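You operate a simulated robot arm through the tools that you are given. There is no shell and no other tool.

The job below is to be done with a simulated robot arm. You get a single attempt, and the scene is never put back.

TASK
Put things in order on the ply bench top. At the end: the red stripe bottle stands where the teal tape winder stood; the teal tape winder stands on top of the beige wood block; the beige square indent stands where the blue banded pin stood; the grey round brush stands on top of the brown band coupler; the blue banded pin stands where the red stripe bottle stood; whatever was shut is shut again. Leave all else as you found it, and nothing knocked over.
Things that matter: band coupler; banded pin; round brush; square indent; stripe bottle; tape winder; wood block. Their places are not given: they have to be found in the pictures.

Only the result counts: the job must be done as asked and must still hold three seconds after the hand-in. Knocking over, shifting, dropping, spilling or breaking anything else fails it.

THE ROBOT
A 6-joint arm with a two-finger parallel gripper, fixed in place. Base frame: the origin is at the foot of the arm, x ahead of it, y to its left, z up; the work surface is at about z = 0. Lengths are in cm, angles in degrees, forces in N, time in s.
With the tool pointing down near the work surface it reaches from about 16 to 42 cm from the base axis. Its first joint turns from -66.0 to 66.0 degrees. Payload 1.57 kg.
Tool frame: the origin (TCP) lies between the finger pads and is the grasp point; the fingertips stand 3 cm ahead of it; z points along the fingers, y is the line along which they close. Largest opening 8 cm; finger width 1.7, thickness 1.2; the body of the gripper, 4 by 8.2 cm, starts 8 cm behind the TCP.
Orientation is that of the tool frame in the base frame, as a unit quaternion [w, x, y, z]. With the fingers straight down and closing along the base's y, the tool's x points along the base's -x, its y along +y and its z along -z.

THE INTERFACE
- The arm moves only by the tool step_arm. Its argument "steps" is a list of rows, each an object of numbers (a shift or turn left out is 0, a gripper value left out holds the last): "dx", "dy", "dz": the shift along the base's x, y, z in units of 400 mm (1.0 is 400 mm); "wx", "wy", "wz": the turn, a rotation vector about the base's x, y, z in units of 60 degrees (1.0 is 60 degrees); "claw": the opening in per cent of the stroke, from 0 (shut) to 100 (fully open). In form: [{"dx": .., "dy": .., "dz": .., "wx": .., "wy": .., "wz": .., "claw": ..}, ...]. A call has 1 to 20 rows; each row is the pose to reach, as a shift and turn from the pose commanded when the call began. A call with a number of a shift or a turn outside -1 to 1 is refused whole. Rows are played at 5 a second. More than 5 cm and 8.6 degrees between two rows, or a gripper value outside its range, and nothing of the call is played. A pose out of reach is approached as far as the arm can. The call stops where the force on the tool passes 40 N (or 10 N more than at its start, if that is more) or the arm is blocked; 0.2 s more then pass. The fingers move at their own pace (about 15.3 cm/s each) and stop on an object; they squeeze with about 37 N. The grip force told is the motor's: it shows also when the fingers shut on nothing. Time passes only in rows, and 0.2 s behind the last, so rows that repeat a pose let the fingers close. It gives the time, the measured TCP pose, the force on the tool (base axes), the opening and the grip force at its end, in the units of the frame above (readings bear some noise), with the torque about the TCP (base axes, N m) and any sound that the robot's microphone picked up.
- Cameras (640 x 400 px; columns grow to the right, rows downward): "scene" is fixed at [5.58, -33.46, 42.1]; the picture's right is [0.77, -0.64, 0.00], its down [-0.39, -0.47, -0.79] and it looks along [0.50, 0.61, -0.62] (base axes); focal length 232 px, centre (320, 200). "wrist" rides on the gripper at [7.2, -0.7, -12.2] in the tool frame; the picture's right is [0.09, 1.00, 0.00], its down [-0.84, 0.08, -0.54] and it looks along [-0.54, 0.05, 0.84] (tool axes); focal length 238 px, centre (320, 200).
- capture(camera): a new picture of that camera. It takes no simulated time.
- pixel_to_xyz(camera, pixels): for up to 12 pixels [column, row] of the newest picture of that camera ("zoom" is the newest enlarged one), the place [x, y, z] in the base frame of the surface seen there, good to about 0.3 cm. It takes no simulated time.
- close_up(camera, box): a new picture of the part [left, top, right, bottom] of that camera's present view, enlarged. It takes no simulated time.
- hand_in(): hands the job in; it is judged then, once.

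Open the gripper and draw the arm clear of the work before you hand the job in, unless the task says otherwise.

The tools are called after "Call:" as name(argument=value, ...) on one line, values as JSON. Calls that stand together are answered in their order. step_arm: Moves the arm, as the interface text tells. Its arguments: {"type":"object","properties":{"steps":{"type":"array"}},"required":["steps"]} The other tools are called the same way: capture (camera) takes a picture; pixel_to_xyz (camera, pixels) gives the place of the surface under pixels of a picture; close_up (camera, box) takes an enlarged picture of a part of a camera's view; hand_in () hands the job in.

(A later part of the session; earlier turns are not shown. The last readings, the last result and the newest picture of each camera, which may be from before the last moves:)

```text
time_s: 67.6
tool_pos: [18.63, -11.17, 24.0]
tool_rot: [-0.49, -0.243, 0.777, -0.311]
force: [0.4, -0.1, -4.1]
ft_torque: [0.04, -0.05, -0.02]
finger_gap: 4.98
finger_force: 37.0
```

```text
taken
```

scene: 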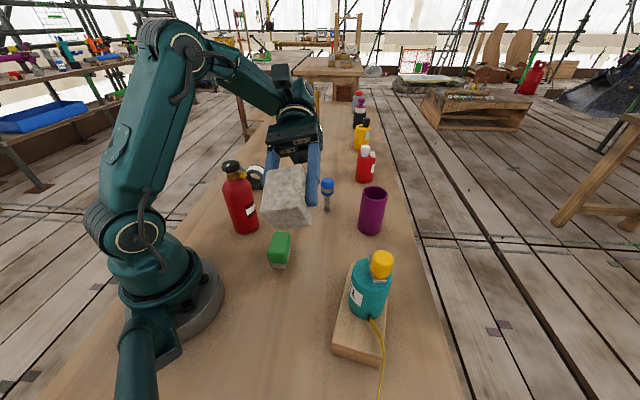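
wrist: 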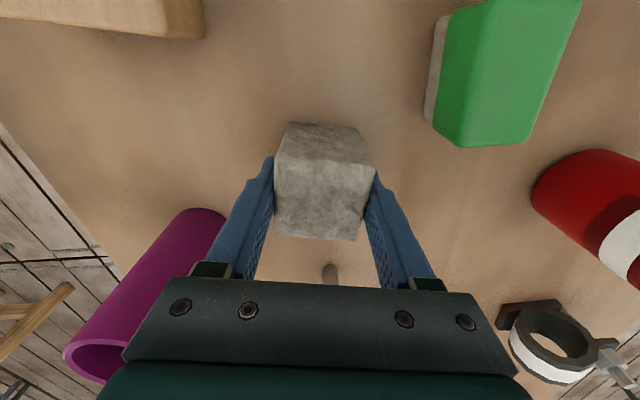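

Call:
close_up(camera="scene", box=[250, 150, 330, 240])

```text
4.44 times, centred on (290, 195) of scene
```

zoom: 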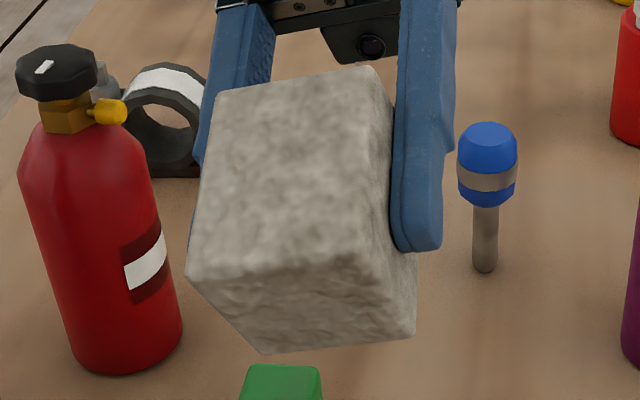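

The underside (zoom (300,310)) is plain stone too, so the cube is simply the pale square piece and nothing else on the bench fits "beige square" better. I turn the tool back to vertical over (22,-8,26).

Call:
step_arm(steps=[{"wx": 0.0903, "wy": -0.0765, "dx": 0.008, "dy": 0.008, "dz": 0.004}, {"wx": 0.1806, "wy": -0.1529, "dx": 0.017, "dy": 0.016, "dz": 0.008}, {"wx": 0.2709, "wy": -0.2294, "dx": 0.025, "dy": 0.024, "dz": 0.012}, {"wx": 0.3612, "wy": -0.3058, "dx": 0.034, "dy": 0.032, "dz": 0.016}, {"wx": 0.4515, "wy": -0.3823, "dx": 0.042, "dy": 0.04, "dz": 0.02}, {"wx": 0.5418, "wy": -0.4587, "dx": 0.051, "dy": 0.048, "dz": 0.024}, {"wx": 0.6321, "wy": -0.5352, "dx": 0.059, "dy": 0.056, "dz": 0.028}, {"wx": 0.7224, "wy": -0.6116, "dx": 0.068, "dy": 0.064, "dz": 0.032}, {"wx": 0.8127, "wy": -0.6881, "dx": 0.076, "dy": 0.072, "dz": 0.036}, {"wx": 0.903, "wy": -0.7645, "dx": 0.085, "dy": 0.08, "dz": 0.04}, {"wx": 0.903, "wy": -0.7645, "dx": 0.085, "dy": 0.08, "dz": 0.04}])

Call:
capture(camera="wrist")

```text
time_s: 70.0
tool_pos: [21.94, -8.29, 25.53]
tool_rot: [0.002, -0.299, 0.954, 0.003]
force: [-0.4, 0.7, -3.4]
ft_torque: [0.04, 0.03, -0.01]
finger_gap: 4.98
finger_force: 37.2
```

```text
taken
```

wrist: 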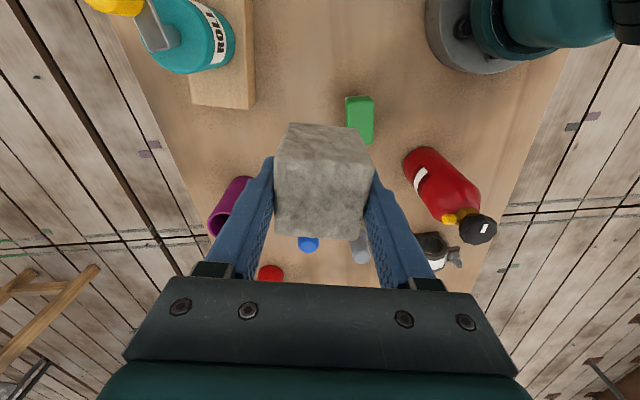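

Tool is vertical again with the cube unchanged in the grip. I carry it around outside the bottle to above the pin's old place (15.62,22.5).

Call:
step_arm(steps=[{"dx": 0.026, "dy": 0.041}, {"dx": 0.0515, "dy": 0.082}, {"dx": 0.077, "dy": 0.126}, {"dx": 0.1015, "dy": 0.17}, {"dx": 0.115, "dy": 0.22}, {"dx": 0.1265, "dy": 0.27}, {"dx": 0.13, "dy": 0.32}, {"dx": 0.1265, "dy": 0.37}, {"dx": 0.122, "dy": 0.42}, {"dx": 0.114, "dy": 0.47}, {"dx": 0.097, "dy": 0.515}, {"dx": 0.0765, "dy": 0.557}, {"dx": 0.046, "dy": 0.595}, {"dx": 0.014, "dy": 0.632}, {"dx": -0.0485, "dy": 0.695}, {"dx": -0.111, "dy": 0.745}, {"dx": -0.145, "dy": 0.765}, {"dx": -0.158, "dy": 0.77}, {"dx": -0.158, "dy": 0.77}])

Call:
capture(camera="wrist")

Call:
capture(camera="scene")

```text
time_s: 74.0
tool_pos: [15.73, 22.68, 25.27]
tool_rot: [0.001, -0.299, 0.954, 0.002]
force: [0.0, -0.7, -4.2]
ft_torque: [-0.02, 0.03, 0.02]
finger_gap: 4.97
finger_force: 37.0
```

```text
taken
```

wrist: 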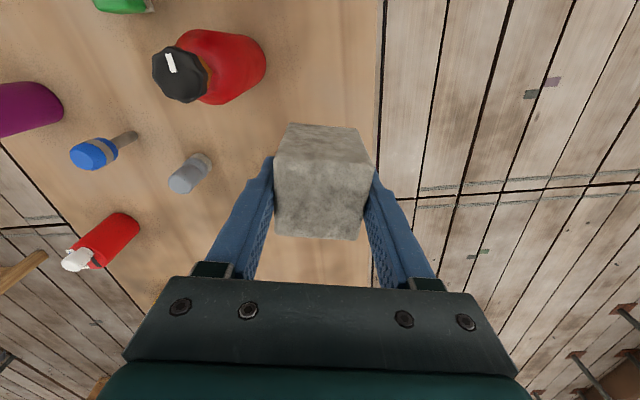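

```text
taken
```

scene: 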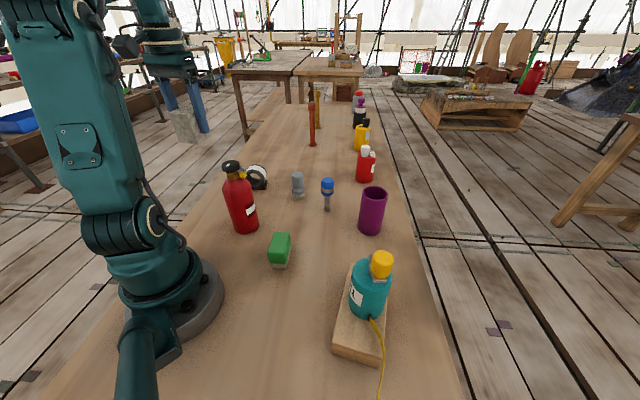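

At (15.73,22.68), cube hanging at rows 125-240. I lower it to just above the bench (expected touch at TCP z≈4.68).

Call:
step_arm(steps=[{"dz": -0.06}, {"dz": -0.14}, {"dz": -0.22}, {"dz": -0.3}, {"dz": -0.37}, {"dz": -0.43}, {"dz": -0.47}, {"dz": -0.49}, {"dz": -0.5}, {"dz": -0.5}])

Call:
close_up(camera="scene", box=[150, 110, 290, 250])

```text
time_s: 76.2
tool_pos: [15.61, 22.66, 5.48]
tool_rot: [0.0, -0.299, 0.954, 0.004]
force: [-0.6, -0.5, -3.7]
ft_torque: [0.01, -0.03, -0.03]
finger_gap: 5.01
finger_force: 36.9
```

```text
2.86 times, centred on (220, 180) of scene
```

zoom: 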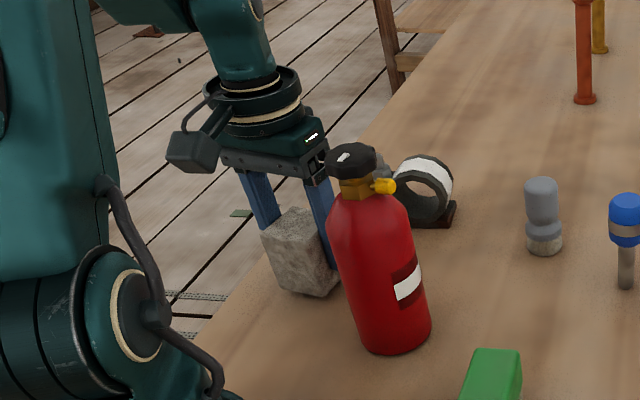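

Nearly down. Before setting it down I check where the bench edge is near this spot.

Call:
capture(camera="scene")

Call:
pixel_to_xyz(camera="scene", pixels=[[180, 230], [185, 228], [190, 222], [195, 218], [192, 214], [200, 205], [175, 236]])

```text
taken
```

scene: 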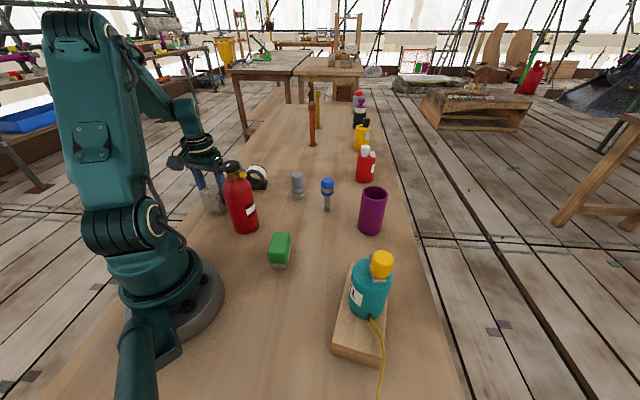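

```text
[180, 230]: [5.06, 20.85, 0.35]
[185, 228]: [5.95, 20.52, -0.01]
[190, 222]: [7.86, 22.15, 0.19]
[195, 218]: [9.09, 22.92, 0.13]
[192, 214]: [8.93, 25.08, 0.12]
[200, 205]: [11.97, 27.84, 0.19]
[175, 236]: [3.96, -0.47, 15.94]
```

Bench reaches past y≈27.8, so the cube has full support. I lower the last 8 mm in small steps.

Call:
step_arm(steps=[{"dz": -0.006}, {"dz": -0.012}, {"dz": -0.015}, {"dz": -0.015}])

Call:
step_arm(steps=[{"dz": -0.0012}, {"dz": -0.0025}, {"dz": -0.0025}])

```text
time_s: 77.2
tool_pos: [15.66, 22.64, 5.02]
tool_rot: [0.0, -0.299, 0.954, 0.002]
force: [-0.4, 0.1, -3.6]
ft_torque: [-0.01, -0.02, 0.0]
finger_gap: 4.98
finger_force: 37.3
```

```text
time_s: 78.0
tool_pos: [15.8, 22.71, 4.78]
tool_rot: [0.001, -0.3, 0.954, 0.002]
force: [0.6, -0.6, -4.5]
ft_torque: [0.03, -0.03, -0.03]
finger_gap: 4.97
finger_force: 37.1
```

Call:
step_arm(steps=[{"dz": -0.0012}, {"dz": -0.0025}, {"dz": -0.0025}])

Call:
step_arm(steps=[{"dz": -0.0012}, {"dz": -0.002}, {"dz": -0.002}])

```text
time_s: 78.8
tool_pos: [15.64, 22.76, 4.82]
tool_rot: [0.001, -0.299, 0.954, 0.002]
force: [0.9, -3.2, 12.8]
ft_torque: [-0.52, -0.22, -0.05]
finger_gap: 5.0
finger_force: 37.0
```

```text
time_s: 79.6
tool_pos: [15.8, 22.7, 4.68]
tool_rot: [0.001, -0.299, 0.954, 0.003]
force: [-6.3, -6.5, 34.5]
ft_torque: [-0.63, -0.4, -0.14]
finger_gap: 5.01
finger_force: 36.8
```

Contact is firm (34 N). I ease up slightly and release.

Call:
step_arm(steps=[{"dz": 0.0015}, {"dz": 0.0025}, {"dz": 0.0025}])

Call:
step_arm(steps=[{"claw": 70}, {"claw": 90}, {"claw": 100}, {"claw": 100}])

Call:
capture(camera="wrist")

```text
time_s: 80.4
tool_pos: [15.74, 22.56, 4.73]
tool_rot: [-0.001, -0.299, 0.954, 0.001]
force: [1.1, -0.1, -2.0]
ft_torque: [0.04, -0.11, 0.04]
finger_gap: 4.99
finger_force: 37.6
```

```text
time_s: 81.4
tool_pos: [15.68, 22.64, 4.77]
tool_rot: [0.0, -0.3, 0.954, 0.002]
force: [-0.2, -0.3, 0.6]
ft_torque: [0.0, 0.0, 0.0]
finger_gap: 8.02
finger_force: 0.0
```

```text
taken
```

wrist: 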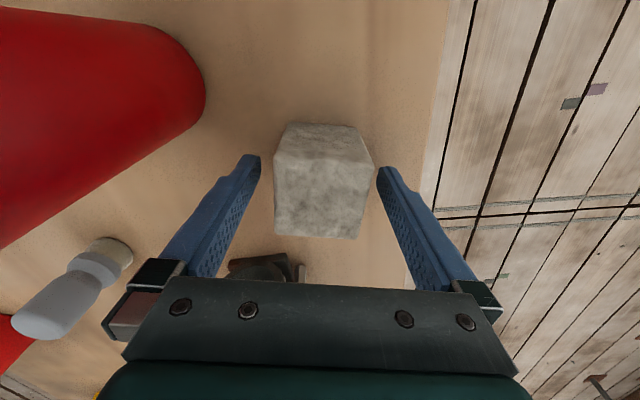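

The cube stands at the pin's old place. I rise and move to a view of the coupler and brush with yaw about 40° (TCP ≈ (22,17,22)).

Call:
step_arm(steps=[{"dz": 0.03}, {"dz": 0.1}, {"dz": 0.18}, {"dz": 0.26}, {"dz": 0.34}, {"dz": 0.41}, {"dx": 0.05, "dy": -0.04, "dz": 0.42, "wz": 0.05}, {"dx": 0.1, "dy": -0.08, "dz": 0.42, "wz": 0.09}, {"dx": 0.15, "dy": -0.12, "dz": 0.42, "wz": 0.09}, {"dx": 0.15, "dy": -0.12, "dz": 0.42, "wz": 0.09}])

Call:
capture(camera="wrist")

Call:
capture(camera="scene")

```text
time_s: 83.6
tool_pos: [21.68, 17.94, 21.53]
tool_rot: [0.002, -0.343, 0.939, 0.003]
force: [0.3, -0.9, 0.8]
ft_torque: [0.01, 0.04, -0.04]
finger_gap: 7.98
finger_force: 0.0
```

```text
taken
```

wrist: 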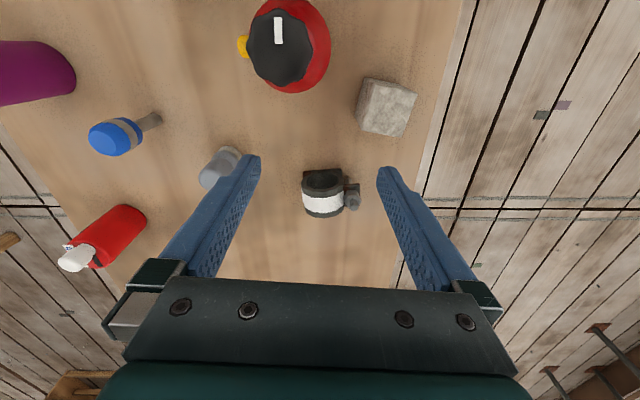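

```text
taken
```

scene: 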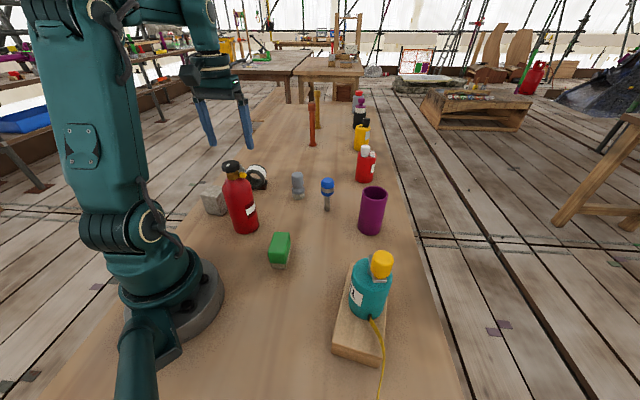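

Cube, bottle, pin and winder all stand. I zoom on the coupler at (325,195) and the brush at (222,167).

Call:
close_up(camera="wrist", box=[290, 155, 370, 225])

Call:
pixel_to_xyz(camera="zoom", pixels=[[180, 260], [220, 260], [260, 260], [300, 255], [340, 250], [380, 240], [200, 330], [250, 330], [300, 330], [350, 320], [400, 310], [260, 290]])

```text
5.71 times, centred on (330, 190) of wrist
```

zoom: 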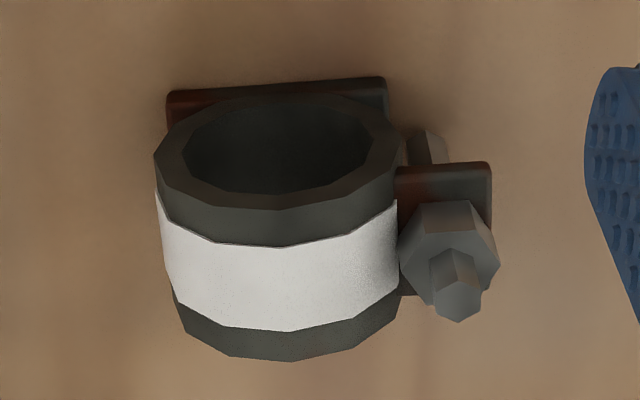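

```text
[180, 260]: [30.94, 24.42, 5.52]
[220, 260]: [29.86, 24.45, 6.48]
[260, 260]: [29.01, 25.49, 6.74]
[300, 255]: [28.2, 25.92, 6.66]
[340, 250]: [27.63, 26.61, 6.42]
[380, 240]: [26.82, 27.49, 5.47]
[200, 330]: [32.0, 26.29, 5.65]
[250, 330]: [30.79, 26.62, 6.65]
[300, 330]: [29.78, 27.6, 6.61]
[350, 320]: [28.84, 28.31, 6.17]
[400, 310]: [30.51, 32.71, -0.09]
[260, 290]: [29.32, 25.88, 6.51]
```

I magnify the ring's top to see its facets.

Call:
close_up(camera="wrist", box=[298, 180, 346, 220])

Call:
pixel_to_xyz(camera="wrist", pixels=[[312, 203], [316, 203], [320, 203], [324, 203], [328, 203], [332, 202], [336, 201], [312, 209], [318, 210], [324, 210], [330, 209], [336, 207]])

Call:
close_up(camera="scene", box=[236, 158, 276, 193])

```text
10.00 times, centred on (322, 200) of wrist
```

zoom: 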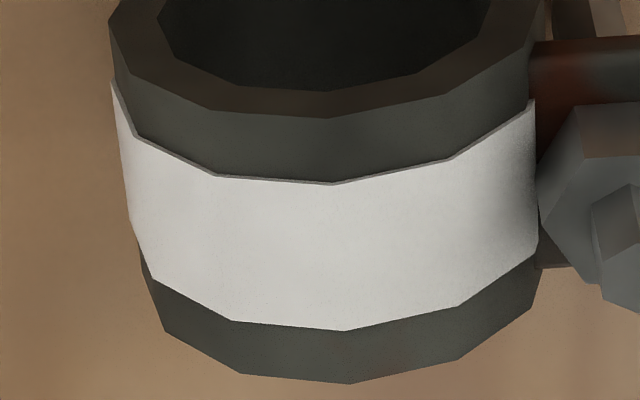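

```text
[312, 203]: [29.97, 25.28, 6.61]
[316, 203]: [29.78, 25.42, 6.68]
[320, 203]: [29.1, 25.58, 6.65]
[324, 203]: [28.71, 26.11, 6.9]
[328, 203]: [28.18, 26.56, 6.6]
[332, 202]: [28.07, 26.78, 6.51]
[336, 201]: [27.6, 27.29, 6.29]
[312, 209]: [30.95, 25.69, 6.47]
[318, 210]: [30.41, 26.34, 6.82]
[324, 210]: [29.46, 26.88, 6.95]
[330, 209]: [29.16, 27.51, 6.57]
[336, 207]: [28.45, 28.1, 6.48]
```

```text
11.43 times, centred on (256, 176) of scene
```

zoom: 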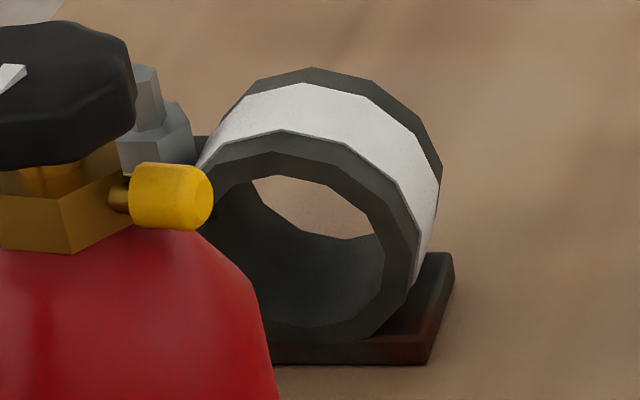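

The ring has twelve flats with a ridge on top (vertex at zoom column ≈333), so I need its position exactly. I query points along the ridge line and the rims, plus the bolt.

Call:
capture(camera="wrist")

Call:
pixel_to_xyz(camera="wrist", pixels=[[322.8, 193], [323.0, 196], [323.2, 199], [323.5, 202], [323.8, 205], [324.1, 208], [324.4, 211], [324.7, 214], [325, 217], [353, 203], [345, 195], [347, 184]])

Call:
pixel_to_xyz(camera="wrist", pixels=[[302, 185], [341, 185], [303, 172], [341, 170], [322, 186], [306, 195], [337, 195], [309, 208], [340, 206], [322, 170], [350, 190], [360, 200]])

```text
taken
```

wrist: 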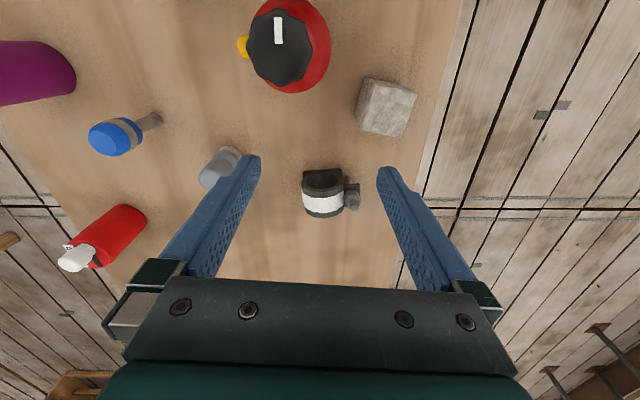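

```text
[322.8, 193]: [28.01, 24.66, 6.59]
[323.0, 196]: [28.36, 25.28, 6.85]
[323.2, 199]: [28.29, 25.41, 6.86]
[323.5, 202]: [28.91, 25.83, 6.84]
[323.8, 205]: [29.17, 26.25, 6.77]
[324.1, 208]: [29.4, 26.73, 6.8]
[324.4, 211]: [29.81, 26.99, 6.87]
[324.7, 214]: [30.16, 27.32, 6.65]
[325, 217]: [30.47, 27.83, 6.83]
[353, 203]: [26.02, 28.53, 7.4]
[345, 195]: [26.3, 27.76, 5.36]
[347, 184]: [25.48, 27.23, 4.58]
```

```text
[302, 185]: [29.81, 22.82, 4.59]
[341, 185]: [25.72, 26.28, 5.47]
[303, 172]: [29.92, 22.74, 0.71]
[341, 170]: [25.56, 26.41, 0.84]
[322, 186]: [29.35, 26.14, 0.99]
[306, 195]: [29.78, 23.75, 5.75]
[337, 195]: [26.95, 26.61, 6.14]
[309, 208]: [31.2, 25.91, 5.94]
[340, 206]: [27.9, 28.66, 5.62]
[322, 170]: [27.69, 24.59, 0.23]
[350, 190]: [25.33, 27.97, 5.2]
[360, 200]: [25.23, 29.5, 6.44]
```

Ridge centre ≈ (29.2,26.3), z≈6.85, axis along (0.64,0.77) (yaw ≈ 50°), stud at u≈3.9 to 7.5-7.9 high. Now I go for the brush: move to about (33,12.5,16) with yaw 50° and look.

Call:
step_arm(steps=[{"dx": 0.05, "dy": -0.025, "dz": -0.02, "wz": 0.03}, {"dx": 0.1, "dy": -0.05, "dz": -0.04, "wz": 0.06}, {"dx": 0.15, "dy": -0.075, "dz": -0.07, "wz": 0.1}, {"dx": 0.2, "dy": -0.1, "dz": -0.1, "wz": 0.13}, {"dx": 0.25, "dy": -0.12, "dz": -0.12, "wz": 0.167}, {"dx": 0.283, "dy": -0.136, "dz": -0.138, "wz": 0.167}, {"dx": 0.283, "dy": -0.136, "dz": -0.138, "wz": 0.167}])

Call:
capture(camera="wrist")

```text
time_s: 85.2
tool_pos: [32.96, 12.29, 16.2]
tool_rot: [0.0, -0.424, 0.906, 0.003]
force: [-0.8, 0.1, -0.1]
ft_torque: [0.0, -0.01, 0.01]
finger_gap: 7.98
finger_force: 0.1
```

```text
taken
```

wrist: 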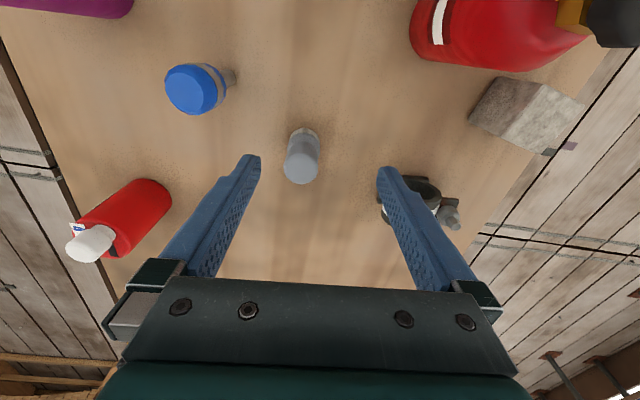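

The brush shows at (302,157). I zoom and measure its top and base.

Call:
close_up(camera="wrist", box=[275, 120, 330, 190])

Call:
pixel_to_xyz(camera="wrist", pixels=[[301, 168], [289, 168], [313, 168], [301, 157], [301, 179], [293, 160], [310, 160], [293, 177], [309, 177], [304, 131], [296, 134], [314, 134]])

```text
5.71 times, centred on (302, 155) of wrist
```

zoom: 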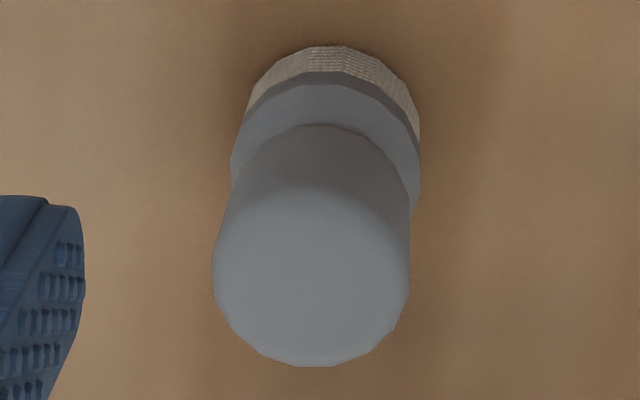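

```text
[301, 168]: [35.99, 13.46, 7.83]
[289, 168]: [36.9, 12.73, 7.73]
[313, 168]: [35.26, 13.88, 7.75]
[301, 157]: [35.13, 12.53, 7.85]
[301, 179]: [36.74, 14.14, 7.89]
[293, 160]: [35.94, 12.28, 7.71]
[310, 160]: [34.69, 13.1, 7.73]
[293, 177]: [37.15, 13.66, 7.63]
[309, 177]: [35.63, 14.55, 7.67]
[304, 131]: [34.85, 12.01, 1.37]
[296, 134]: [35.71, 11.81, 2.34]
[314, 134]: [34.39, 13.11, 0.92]
```

Brush axis ≈ (35.95,13.35), top z 7.75. I move over it and descend to TCP z=6.7.

Call:
step_arm(steps=[{"dx": 0.04, "dy": 0.014, "dz": -0.04}, {"dx": 0.075, "dy": 0.0265, "dz": -0.09}, {"dx": 0.075, "dy": 0.0265, "dz": -0.105}, {"dx": 0.075, "dy": 0.0265, "dz": -0.105}])

Call:
capture(camera="wrist")

```text
time_s: 86.2
tool_pos: [36.08, 13.38, 11.88]
tool_rot: [0.001, -0.425, 0.905, 0.003]
force: [-0.7, 0.5, 0.2]
ft_torque: [0.01, 0.02, 0.01]
finger_gap: 8.03
finger_force: 0.0
```

```text
taken
```

wrist: 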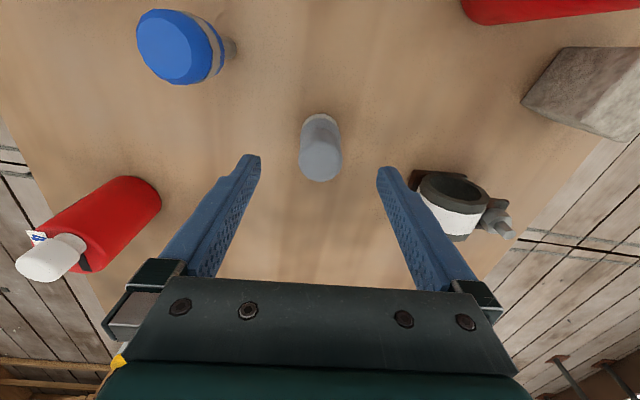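

The brush is centred (top at (320,159)). I descend to z=6.7 and grip.

Call:
step_arm(steps=[{"dx": -0.003, "dy": -0.004, "dz": -0.05}, {"dx": -0.003, "dy": -0.004, "dz": -0.09}, {"dx": -0.003, "dy": -0.004, "dz": -0.118}, {"dx": -0.003, "dy": -0.004, "dz": -0.1295}, {"dx": -0.003, "dy": -0.004, "dz": -0.1295}])

Call:
step_arm(steps=[{"claw": 50}, {"claw": 35}, {"claw": 0}, {"claw": 0}, {"claw": 0}])

Call:
capture(camera="wrist")

```text
time_s: 87.4
tool_pos: [35.8, 13.42, 6.66]
tool_rot: [0.0, -0.424, 0.906, 0.003]
force: [0.1, -0.5, 0.6]
ft_torque: [0.0, 0.05, 0.01]
finger_gap: 7.99
finger_force: 0.0
```

```text
time_s: 88.6
tool_pos: [35.88, 13.3, 6.81]
tool_rot: [0.001, -0.425, 0.905, 0.002]
force: [0.2, -0.1, 3.3]
ft_torque: [-0.05, -0.05, 0.0]
finger_gap: 3.29
finger_force: 36.4
```

```text
taken
```

wrist: 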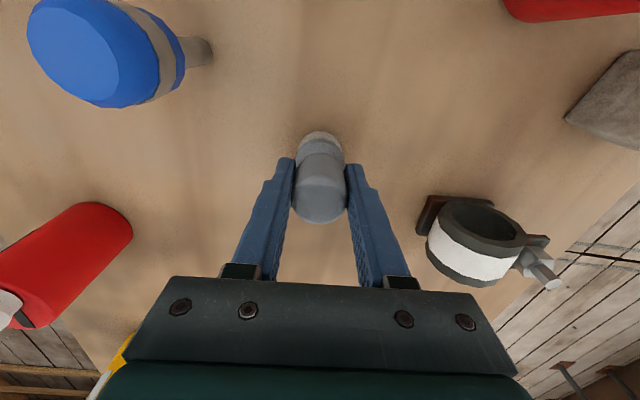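

Gripped at 3.29 cm (handle width ≈3.2). I lift it and check.

Call:
step_arm(steps=[{"dz": 0.01}, {"dz": 0.04}, {"dz": 0.09}, {"dz": 0.15}, {"dz": 0.15}])

Call:
capture(camera="scene")

Call:
close_up(camera="scene", box=[250, 110, 370, 220])

```text
time_s: 89.8
tool_pos: [35.57, 13.14, 12.74]
tool_rot: [0.001, -0.424, 0.905, 0.001]
force: [0.8, 0.0, -1.4]
ft_torque: [-0.01, 0.0, -0.01]
finger_gap: 3.26
finger_force: 36.9
```

```text
taken
```

scene: 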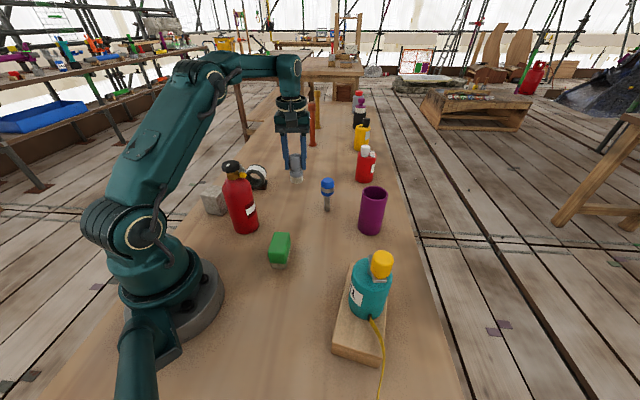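

```text
3.64 times, centred on (310, 165) of scene
```

zoom: 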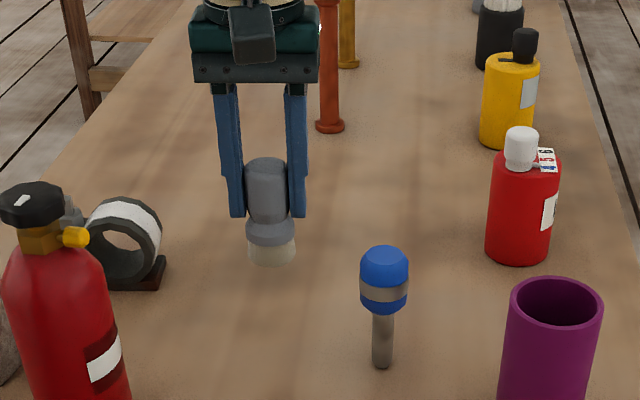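

The brush hangs straight with its foot ≈6.74 cm below the TCP. I carry it at z≈14.7 to above the ring ridge, slightly on the near side: (28.9,25.9).

Call:
step_arm(steps=[{"dx": -0.02, "dy": 0.01, "dz": 0.02}, {"dx": -0.04, "dy": 0.04, "dz": 0.04}, {"dx": -0.06, "dy": 0.08, "dz": 0.05}, {"dx": -0.08, "dy": 0.12, "dz": 0.05}, {"dx": -0.1, "dy": 0.16, "dz": 0.05}, {"dx": -0.12, "dy": 0.2, "dz": 0.05}, {"dx": -0.137, "dy": 0.24, "dz": 0.05}, {"dx": -0.152, "dy": 0.28, "dz": 0.05}, {"dx": -0.163, "dy": 0.308, "dz": 0.05}, {"dx": -0.167, "dy": 0.319, "dz": 0.05}, {"dx": -0.167, "dy": 0.319, "dz": 0.05}])

Call:
capture(camera="wrist")

Call:
capture(camera="scene")

```text
time_s: 92.2
tool_pos: [29.16, 26.08, 14.66]
tool_rot: [0.0, -0.424, 0.906, 0.002]
force: [0.5, 0.2, -0.5]
ft_torque: [-0.02, -0.04, -0.02]
finger_gap: 3.23
finger_force: 36.8
```

```text
taken
```

wrist: 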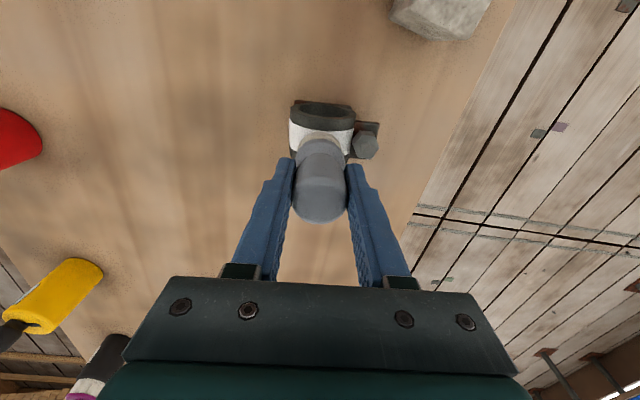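

```text
taken
```

scene: 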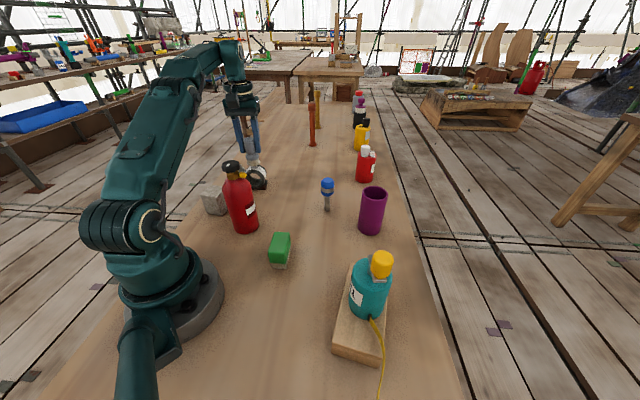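

Call:
close_up(camera="wrist", box=[270, 80, 390, 180])

Call:
close_up(camera="scene", box=[225, 130, 285, 200])

Call:
close_up(camera="wrist", box=[280, 95, 360, 165])

```text
4.00 times, centred on (330, 130) of wrist
```

zoom: 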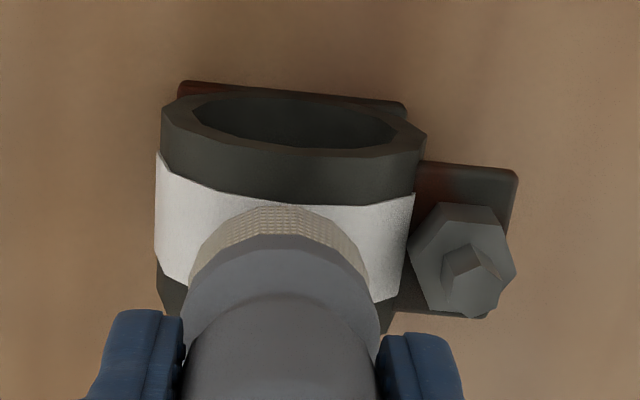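

```text
5.71 times, centred on (255, 165) of scene
```

zoom: 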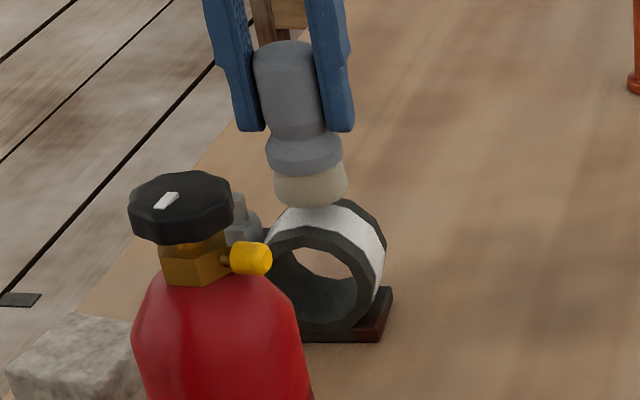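

```text
5.71 times, centred on (320, 130) of wrist
```

zoom: 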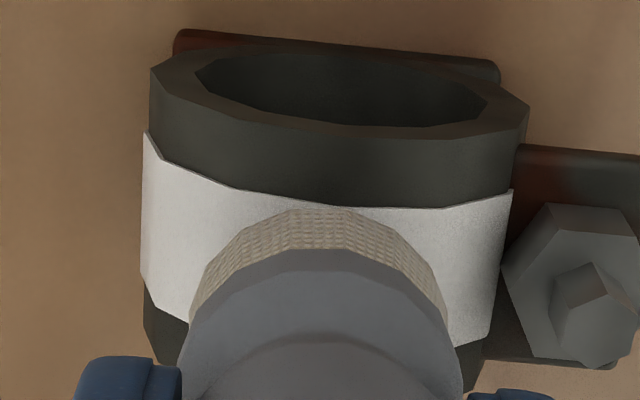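

From the zooms the ridge lies about 0.2 cm to the +u side of the brush axis and the brush is slightly far along the axis. I correct by (-0.35,-0.12) cm and look again.

Call:
step_arm(steps=[{"dx": -0.004, "dy": -0.0015}, {"dx": -0.0088, "dy": -0.003, "dz": -0.005}, {"dx": -0.0088, "dy": -0.003, "dz": -0.01}, {"dx": -0.0088, "dy": -0.003, "dz": -0.01}])

Call:
capture(camera="wrist")

Call:
close_up(camera="wrist", box=[280, 95, 360, 165])

Call:
close_up(camera="scene", box=[235, 145, 285, 195])

```text
time_s: 93.2
tool_pos: [28.87, 26.01, 14.29]
tool_rot: [0.001, -0.424, 0.906, 0.002]
force: [-0.4, 0.1, 0.5]
ft_torque: [0.02, 0.0, 0.02]
finger_gap: 3.23
finger_force: 36.8
```

```text
taken
```

wrist: 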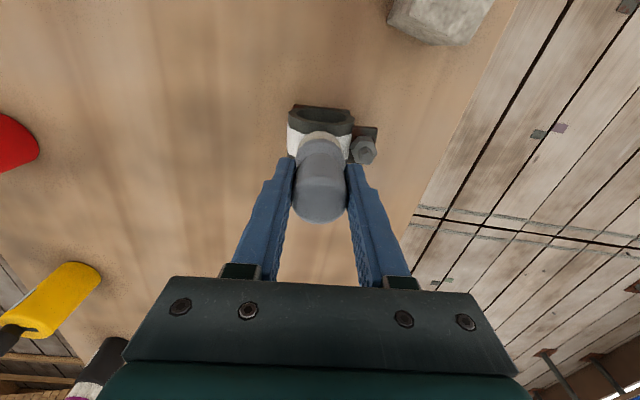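

```text
5.71 times, centred on (320, 130) of wrist
```

zoom: 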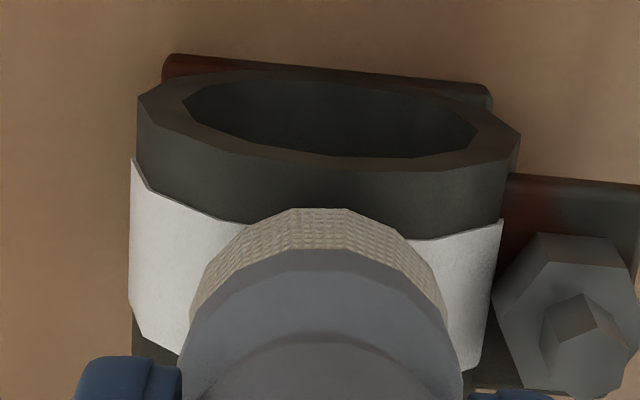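

```text
8.00 times, centred on (260, 170) of scene
```

zoom: 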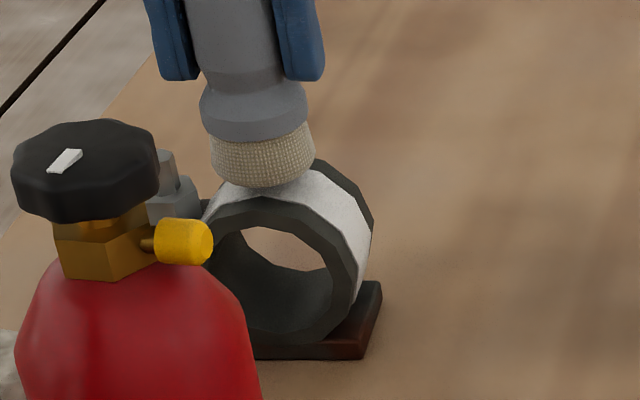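

The wrist view shows brush axis and ridge aligned within about 1 mm. I cross-check with depth queries in the scene zoom on the bristle edge and ring top.

Call:
pixel_to_xyz(camera="zoom", pixels=[[265, 180], [225, 165], [300, 165], [262, 160], [300, 190], [318, 168], [330, 190], [285, 205], [240, 205], [350, 215], [262, 203], [262, 110]])

Call:
close_up(camera="scene", box=[240, 150, 275, 190])

```text
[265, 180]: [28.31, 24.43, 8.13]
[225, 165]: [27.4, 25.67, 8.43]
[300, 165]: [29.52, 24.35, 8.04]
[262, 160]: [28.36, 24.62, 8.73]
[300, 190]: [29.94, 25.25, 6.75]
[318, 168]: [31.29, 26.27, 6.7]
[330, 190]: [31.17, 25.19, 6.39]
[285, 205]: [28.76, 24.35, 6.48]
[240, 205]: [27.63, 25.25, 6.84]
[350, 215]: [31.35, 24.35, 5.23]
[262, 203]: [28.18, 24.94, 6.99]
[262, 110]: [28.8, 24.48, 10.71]
```

```text
10.00 times, centred on (258, 170) of scene
```

zoom: 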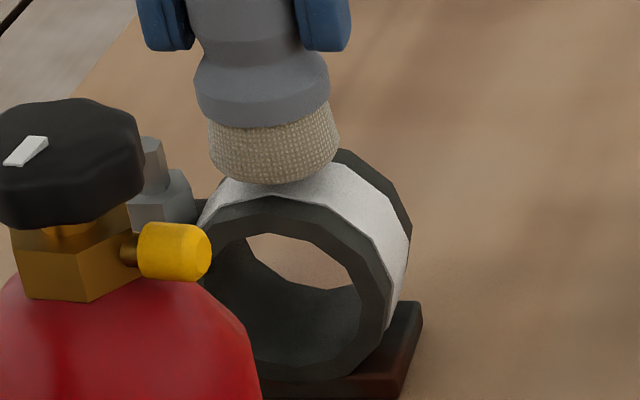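

Both views agree the brush axis is over the ridge within about 1-2 mm. I lower in small steps to feel the contact (expected TCP z≈13.6).

Call:
step_arm(steps=[{"dz": -0.003}, {"dz": -0.006}, {"dz": -0.009}, {"dz": -0.009}])

Call:
step_arm(steps=[{"dz": -0.0012}, {"dz": -0.0025}, {"dz": -0.0025}])

```text
time_s: 94.2
tool_pos: [28.69, 25.93, 13.98]
tool_rot: [0.001, -0.424, 0.906, 0.003]
force: [0.5, -0.3, -1.4]
ft_torque: [-0.02, 0.0, -0.01]
finger_gap: 3.23
finger_force: 36.8
```

```text
time_s: 95.0
tool_pos: [28.79, 25.83, 13.93]
tool_rot: [0.001, -0.425, 0.905, 0.003]
force: [-0.2, -0.5, -0.6]
ft_torque: [0.01, -0.02, -0.03]
finger_gap: 3.25
finger_force: 36.7
```

Call:
step_arm(steps=[{"dz": -0.0012}, {"dz": -0.0025}, {"dz": -0.0025}])

Call:
step_arm(steps=[{"dz": -0.0012}, {"dz": -0.0025}, {"dz": -0.0025}])

```text
time_s: 95.8
tool_pos: [28.75, 26.0, 13.76]
tool_rot: [0.001, -0.425, 0.905, 0.001]
force: [0.0, 0.4, -0.8]
ft_torque: [-0.01, 0.0, 0.0]
finger_gap: 3.28
finger_force: 36.8
```

```text
time_s: 96.6
tool_pos: [28.72, 25.96, 13.54]
tool_rot: [0.0, -0.424, 0.906, 0.001]
force: [0.8, -0.1, -0.8]
ft_torque: [-0.03, 0.0, -0.03]
finger_gap: 3.24
finger_force: 36.9
```

No contact yet at 13.54. I continue down in 1 mm steps.

Call:
step_arm(steps=[{"dz": -0.0012}, {"dz": -0.0025}, {"dz": -0.0025}])

Call:
step_arm(steps=[{"dz": -0.0012}, {"dz": -0.0025}, {"dz": -0.0025}])

Call:
close_up(camera="scene", box=[240, 150, 275, 190])

```text
time_s: 97.4
tool_pos: [28.76, 26.04, 13.45]
tool_rot: [0.001, -0.424, 0.906, 0.002]
force: [-1.9, -2.3, 7.3]
ft_torque: [-0.21, 0.05, -0.03]
finger_gap: 3.25
finger_force: 36.9
```

```text
time_s: 98.2
tool_pos: [28.82, 26.08, 13.55]
tool_rot: [0.001, -0.424, 0.906, 0.002]
force: [-5.0, -2.3, 25.2]
ft_torque: [-0.03, 0.35, 0.05]
finger_gap: 3.22
finger_force: 37.0
```

```text
10.00 times, centred on (258, 170) of scene
```

zoom: 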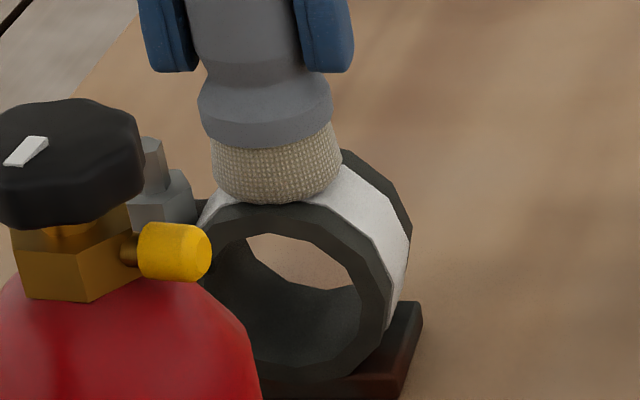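

Contact with 25 N. The torque suggests the contact lies a few mm to the +u side; I take a few more readings at this pose to average.

Call:
step_arm(steps=[{"dz": -0.0003}, {"dz": -0.0003}])

Call:
step_arm(steps=[{"dz": 0.0}, {"dz": 0.0}])

Call:
step_arm(steps=[{"dz": 0.0015}, {"dz": 0.0015}])

Call:
step_arm(steps=[{"dz": 0.0}, {"dz": 0.0}])

```text
time_s: 98.8
tool_pos: [28.95, 26.01, 13.43]
tool_rot: [0.001, -0.423, 0.906, 0.002]
force: [-6.4, 0.0, 29.6]
ft_torque: [0.21, 0.3, 0.07]
finger_gap: 3.24
finger_force: 36.9
```

```text
time_s: 99.4
tool_pos: [28.9, 26.14, 13.47]
tool_rot: [0.002, -0.424, 0.906, 0.003]
force: [-2.7, 3.9, 26.8]
ft_torque: [0.4, 0.06, 0.07]
finger_gap: 3.22
finger_force: 37.5
```

```text
time_s: 100.0
tool_pos: [28.99, 26.01, 13.45]
tool_rot: [0.002, -0.424, 0.905, 0.003]
force: [2.3, 8.5, 19.9]
ft_torque: [0.6, -0.2, 0.01]
finger_gap: 3.24
finger_force: 37.7
```

```text
time_s: 100.6
tool_pos: [28.8, 26.11, 13.43]
tool_rot: [0.001, -0.424, 0.906, 0.001]
force: [2.3, 8.0, 17.8]
ft_torque: [0.51, -0.18, 0.0]
finger_gap: 3.26
finger_force: 37.2
```

The contact centre averages near u≈0, so the brush sits centred on the ridge. I unload to nearly zero force before a cautious, tiny opening.

Call:
step_arm(steps=[{"dz": 0.001}, {"dz": 0.002}, {"dz": 0.002}])

```text
time_s: 101.4
tool_pos: [28.92, 25.93, 13.62]
tool_rot: [0.0, -0.424, 0.906, 0.002]
force: [0.9, -0.6, -1.1]
ft_torque: [0.02, 0.02, 0.0]
finger_gap: 3.24
finger_force: 36.9
```

It hangs just free again. I go back down half a millimetre to touch lightly.

Call:
step_arm(steps=[{"dz": -0.0008}, {"dz": -0.0012}, {"dz": -0.0012}])

```text
time_s: 102.2
tool_pos: [28.91, 26.11, 13.63]
tool_rot: [0.0, -0.424, 0.906, 0.002]
force: [-0.2, -0.1, -0.8]
ft_torque: [0.0, -0.04, 0.0]
finger_gap: 3.23
finger_force: 37.2
```

Call:
step_arm(steps=[{"dz": -0.0006}, {"dz": -0.001}, {"dz": -0.001}])

```text
time_s: 103.0
tool_pos: [28.85, 26.03, 13.47]
tool_rot: [0.0, -0.424, 0.906, 0.002]
force: [1.4, 0.5, -0.3]
ft_torque: [0.0, -0.02, -0.01]
finger_gap: 3.24
finger_force: 37.8
```

Touching or within a fraction of a millimetre. I open only to 3.44 cm (1 mm play each side) and watch whether the brush leans.

Call:
step_arm(steps=[{"claw": 43}, {"claw": 43}, {"claw": 43}, {"claw": 43}])

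Call:
capture(camera="wrist")

Call:
close_up(camera="wrist", box=[270, 120, 370, 230])

Call:
close_up(camera="scene", box=[235, 125, 285, 190])

```text
time_s: 104.0
tool_pos: [28.87, 26.16, 13.43]
tool_rot: [0.001, -0.425, 0.905, 0.002]
force: [0.5, 0.5, 0.6]
ft_torque: [-0.02, 0.03, 0.0]
finger_gap: 3.44
finger_force: 0.0
```

```text
taken
```

wrist: 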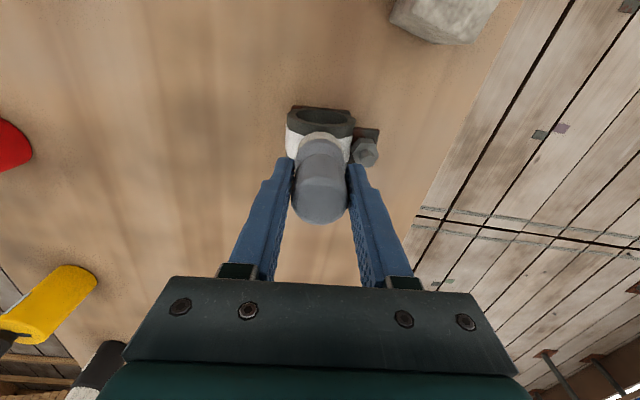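

```text
3.64 times, centred on (320, 175) of wrist
```

zoom: 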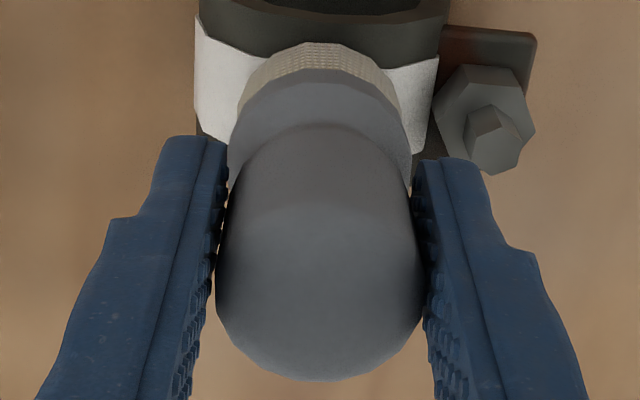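

```text
6.15 times, centred on (260, 158) of scene
```

zoom: 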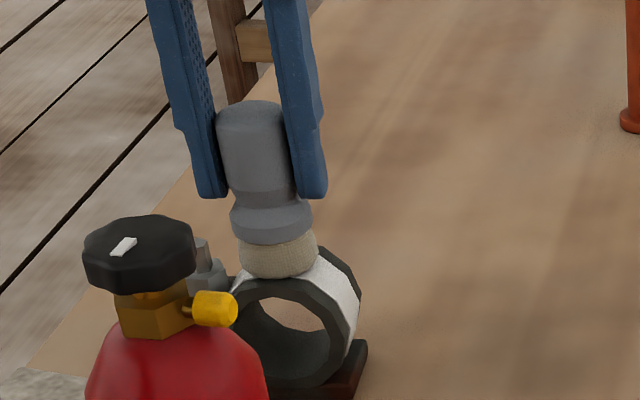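

With 1 mm play the brush still looks centred (handle edges at 215 and 425 of the zoom). I open to 3.84 cm and check again.

Call:
step_arm(steps=[{"claw": 45}, {"claw": 48}, {"claw": 48}, {"claw": 48}, {"claw": 48}])

Call:
close_up(camera="wrist", box=[270, 120, 370, 230])

Call:
close_up(camera="scene", box=[235, 125, 285, 190])

```text
time_s: 105.2
tool_pos: [28.96, 26.01, 13.5]
tool_rot: [0.001, -0.423, 0.906, 0.002]
force: [-0.4, -0.5, -0.3]
ft_torque: [0.0, 0.0, -0.01]
finger_gap: 3.84
finger_force: 0.1
```

```text
3.64 times, centred on (320, 175) of wrist
```

zoom: 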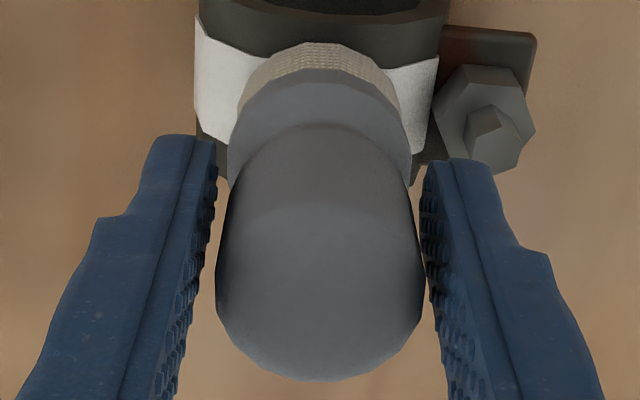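

```text
6.15 times, centred on (260, 158) of scene
```

zoom: 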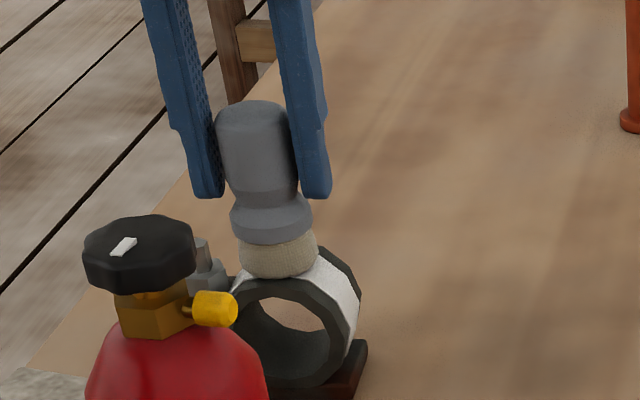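

The handle hasn't moved (still 215-425) with clear gaps both sides, so it stands on its own. I wait two seconds and look again before opening further.

Call:
step_arm(steps=[{"claw": 48}, {"claw": 48}, {"claw": 48}, {"claw": 48}, {"claw": 48}, {"claw": 48}, {"claw": 48}, {"claw": 48}, {"claw": 48}, {"claw": 48}])

Call:
close_up(camera="wrist", box=[270, 120, 370, 230])

```text
time_s: 107.4
tool_pos: [28.87, 26.03, 13.61]
tool_rot: [0.001, -0.424, 0.906, 0.003]
force: [1.0, -0.2, -0.2]
ft_torque: [0.01, -0.02, 0.02]
finger_gap: 3.81
finger_force: 0.0
```

```text
3.64 times, centred on (320, 175) of wrist
```

zoom: 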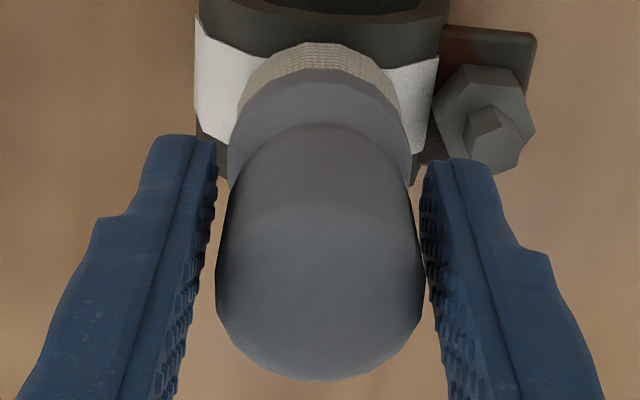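

Still unchanged after 2 s, so it is stable. I open fully and check once more before withdrawing.

Call:
step_arm(steps=[{"claw": 60}, {"claw": 75}, {"claw": 90}, {"claw": 100}, {"claw": 100}])

Call:
close_up(camera="wrist", box=[270, 120, 370, 230])

```text
time_s: 108.6
tool_pos: [28.88, 26.0, 13.51]
tool_rot: [0.0, -0.424, 0.906, 0.003]
force: [0.1, -0.5, -1.1]
ft_torque: [-0.01, -0.01, -0.01]
finger_gap: 8.0
finger_force: 0.1
```

```text
3.64 times, centred on (320, 175) of wrist
```

zoom: 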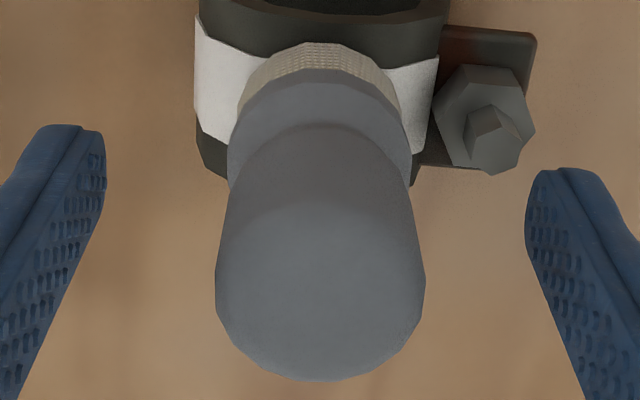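

The brush stands free. I withdraw horizontally along the ring axis, towards the arm, then rise.

Call:
step_arm(steps=[{"dx": -0.016, "dy": -0.019}, {"dx": -0.04, "dy": -0.048}, {"dx": -0.07, "dy": -0.084}, {"dx": -0.1, "dy": -0.12}, {"dx": -0.128, "dy": -0.154}, {"dx": -0.128, "dy": -0.154, "dz": 0.1}, {"dx": -0.128, "dy": -0.154, "dz": 0.2}, {"dx": -0.128, "dy": -0.154, "dz": 0.28}, {"dx": -0.128, "dy": -0.154, "dz": 0.28}])

Call:
capture(camera="wrist")

Call:
capture(camera="scene")

```text
time_s: 110.6
tool_pos: [23.49, 19.71, 24.79]
tool_rot: [0.0, -0.424, 0.906, 0.003]
force: [0.2, -0.8, -0.5]
ft_torque: [0.01, 0.02, 0.02]
finger_gap: 8.0
finger_force: 0.0
```

```text
taken
```

wrist: 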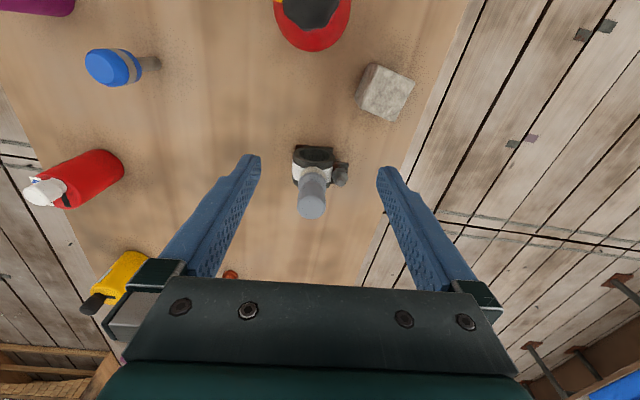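

```text
taken
```

scene: 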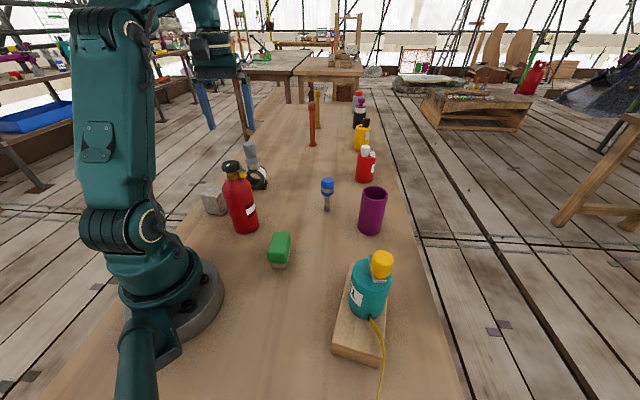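

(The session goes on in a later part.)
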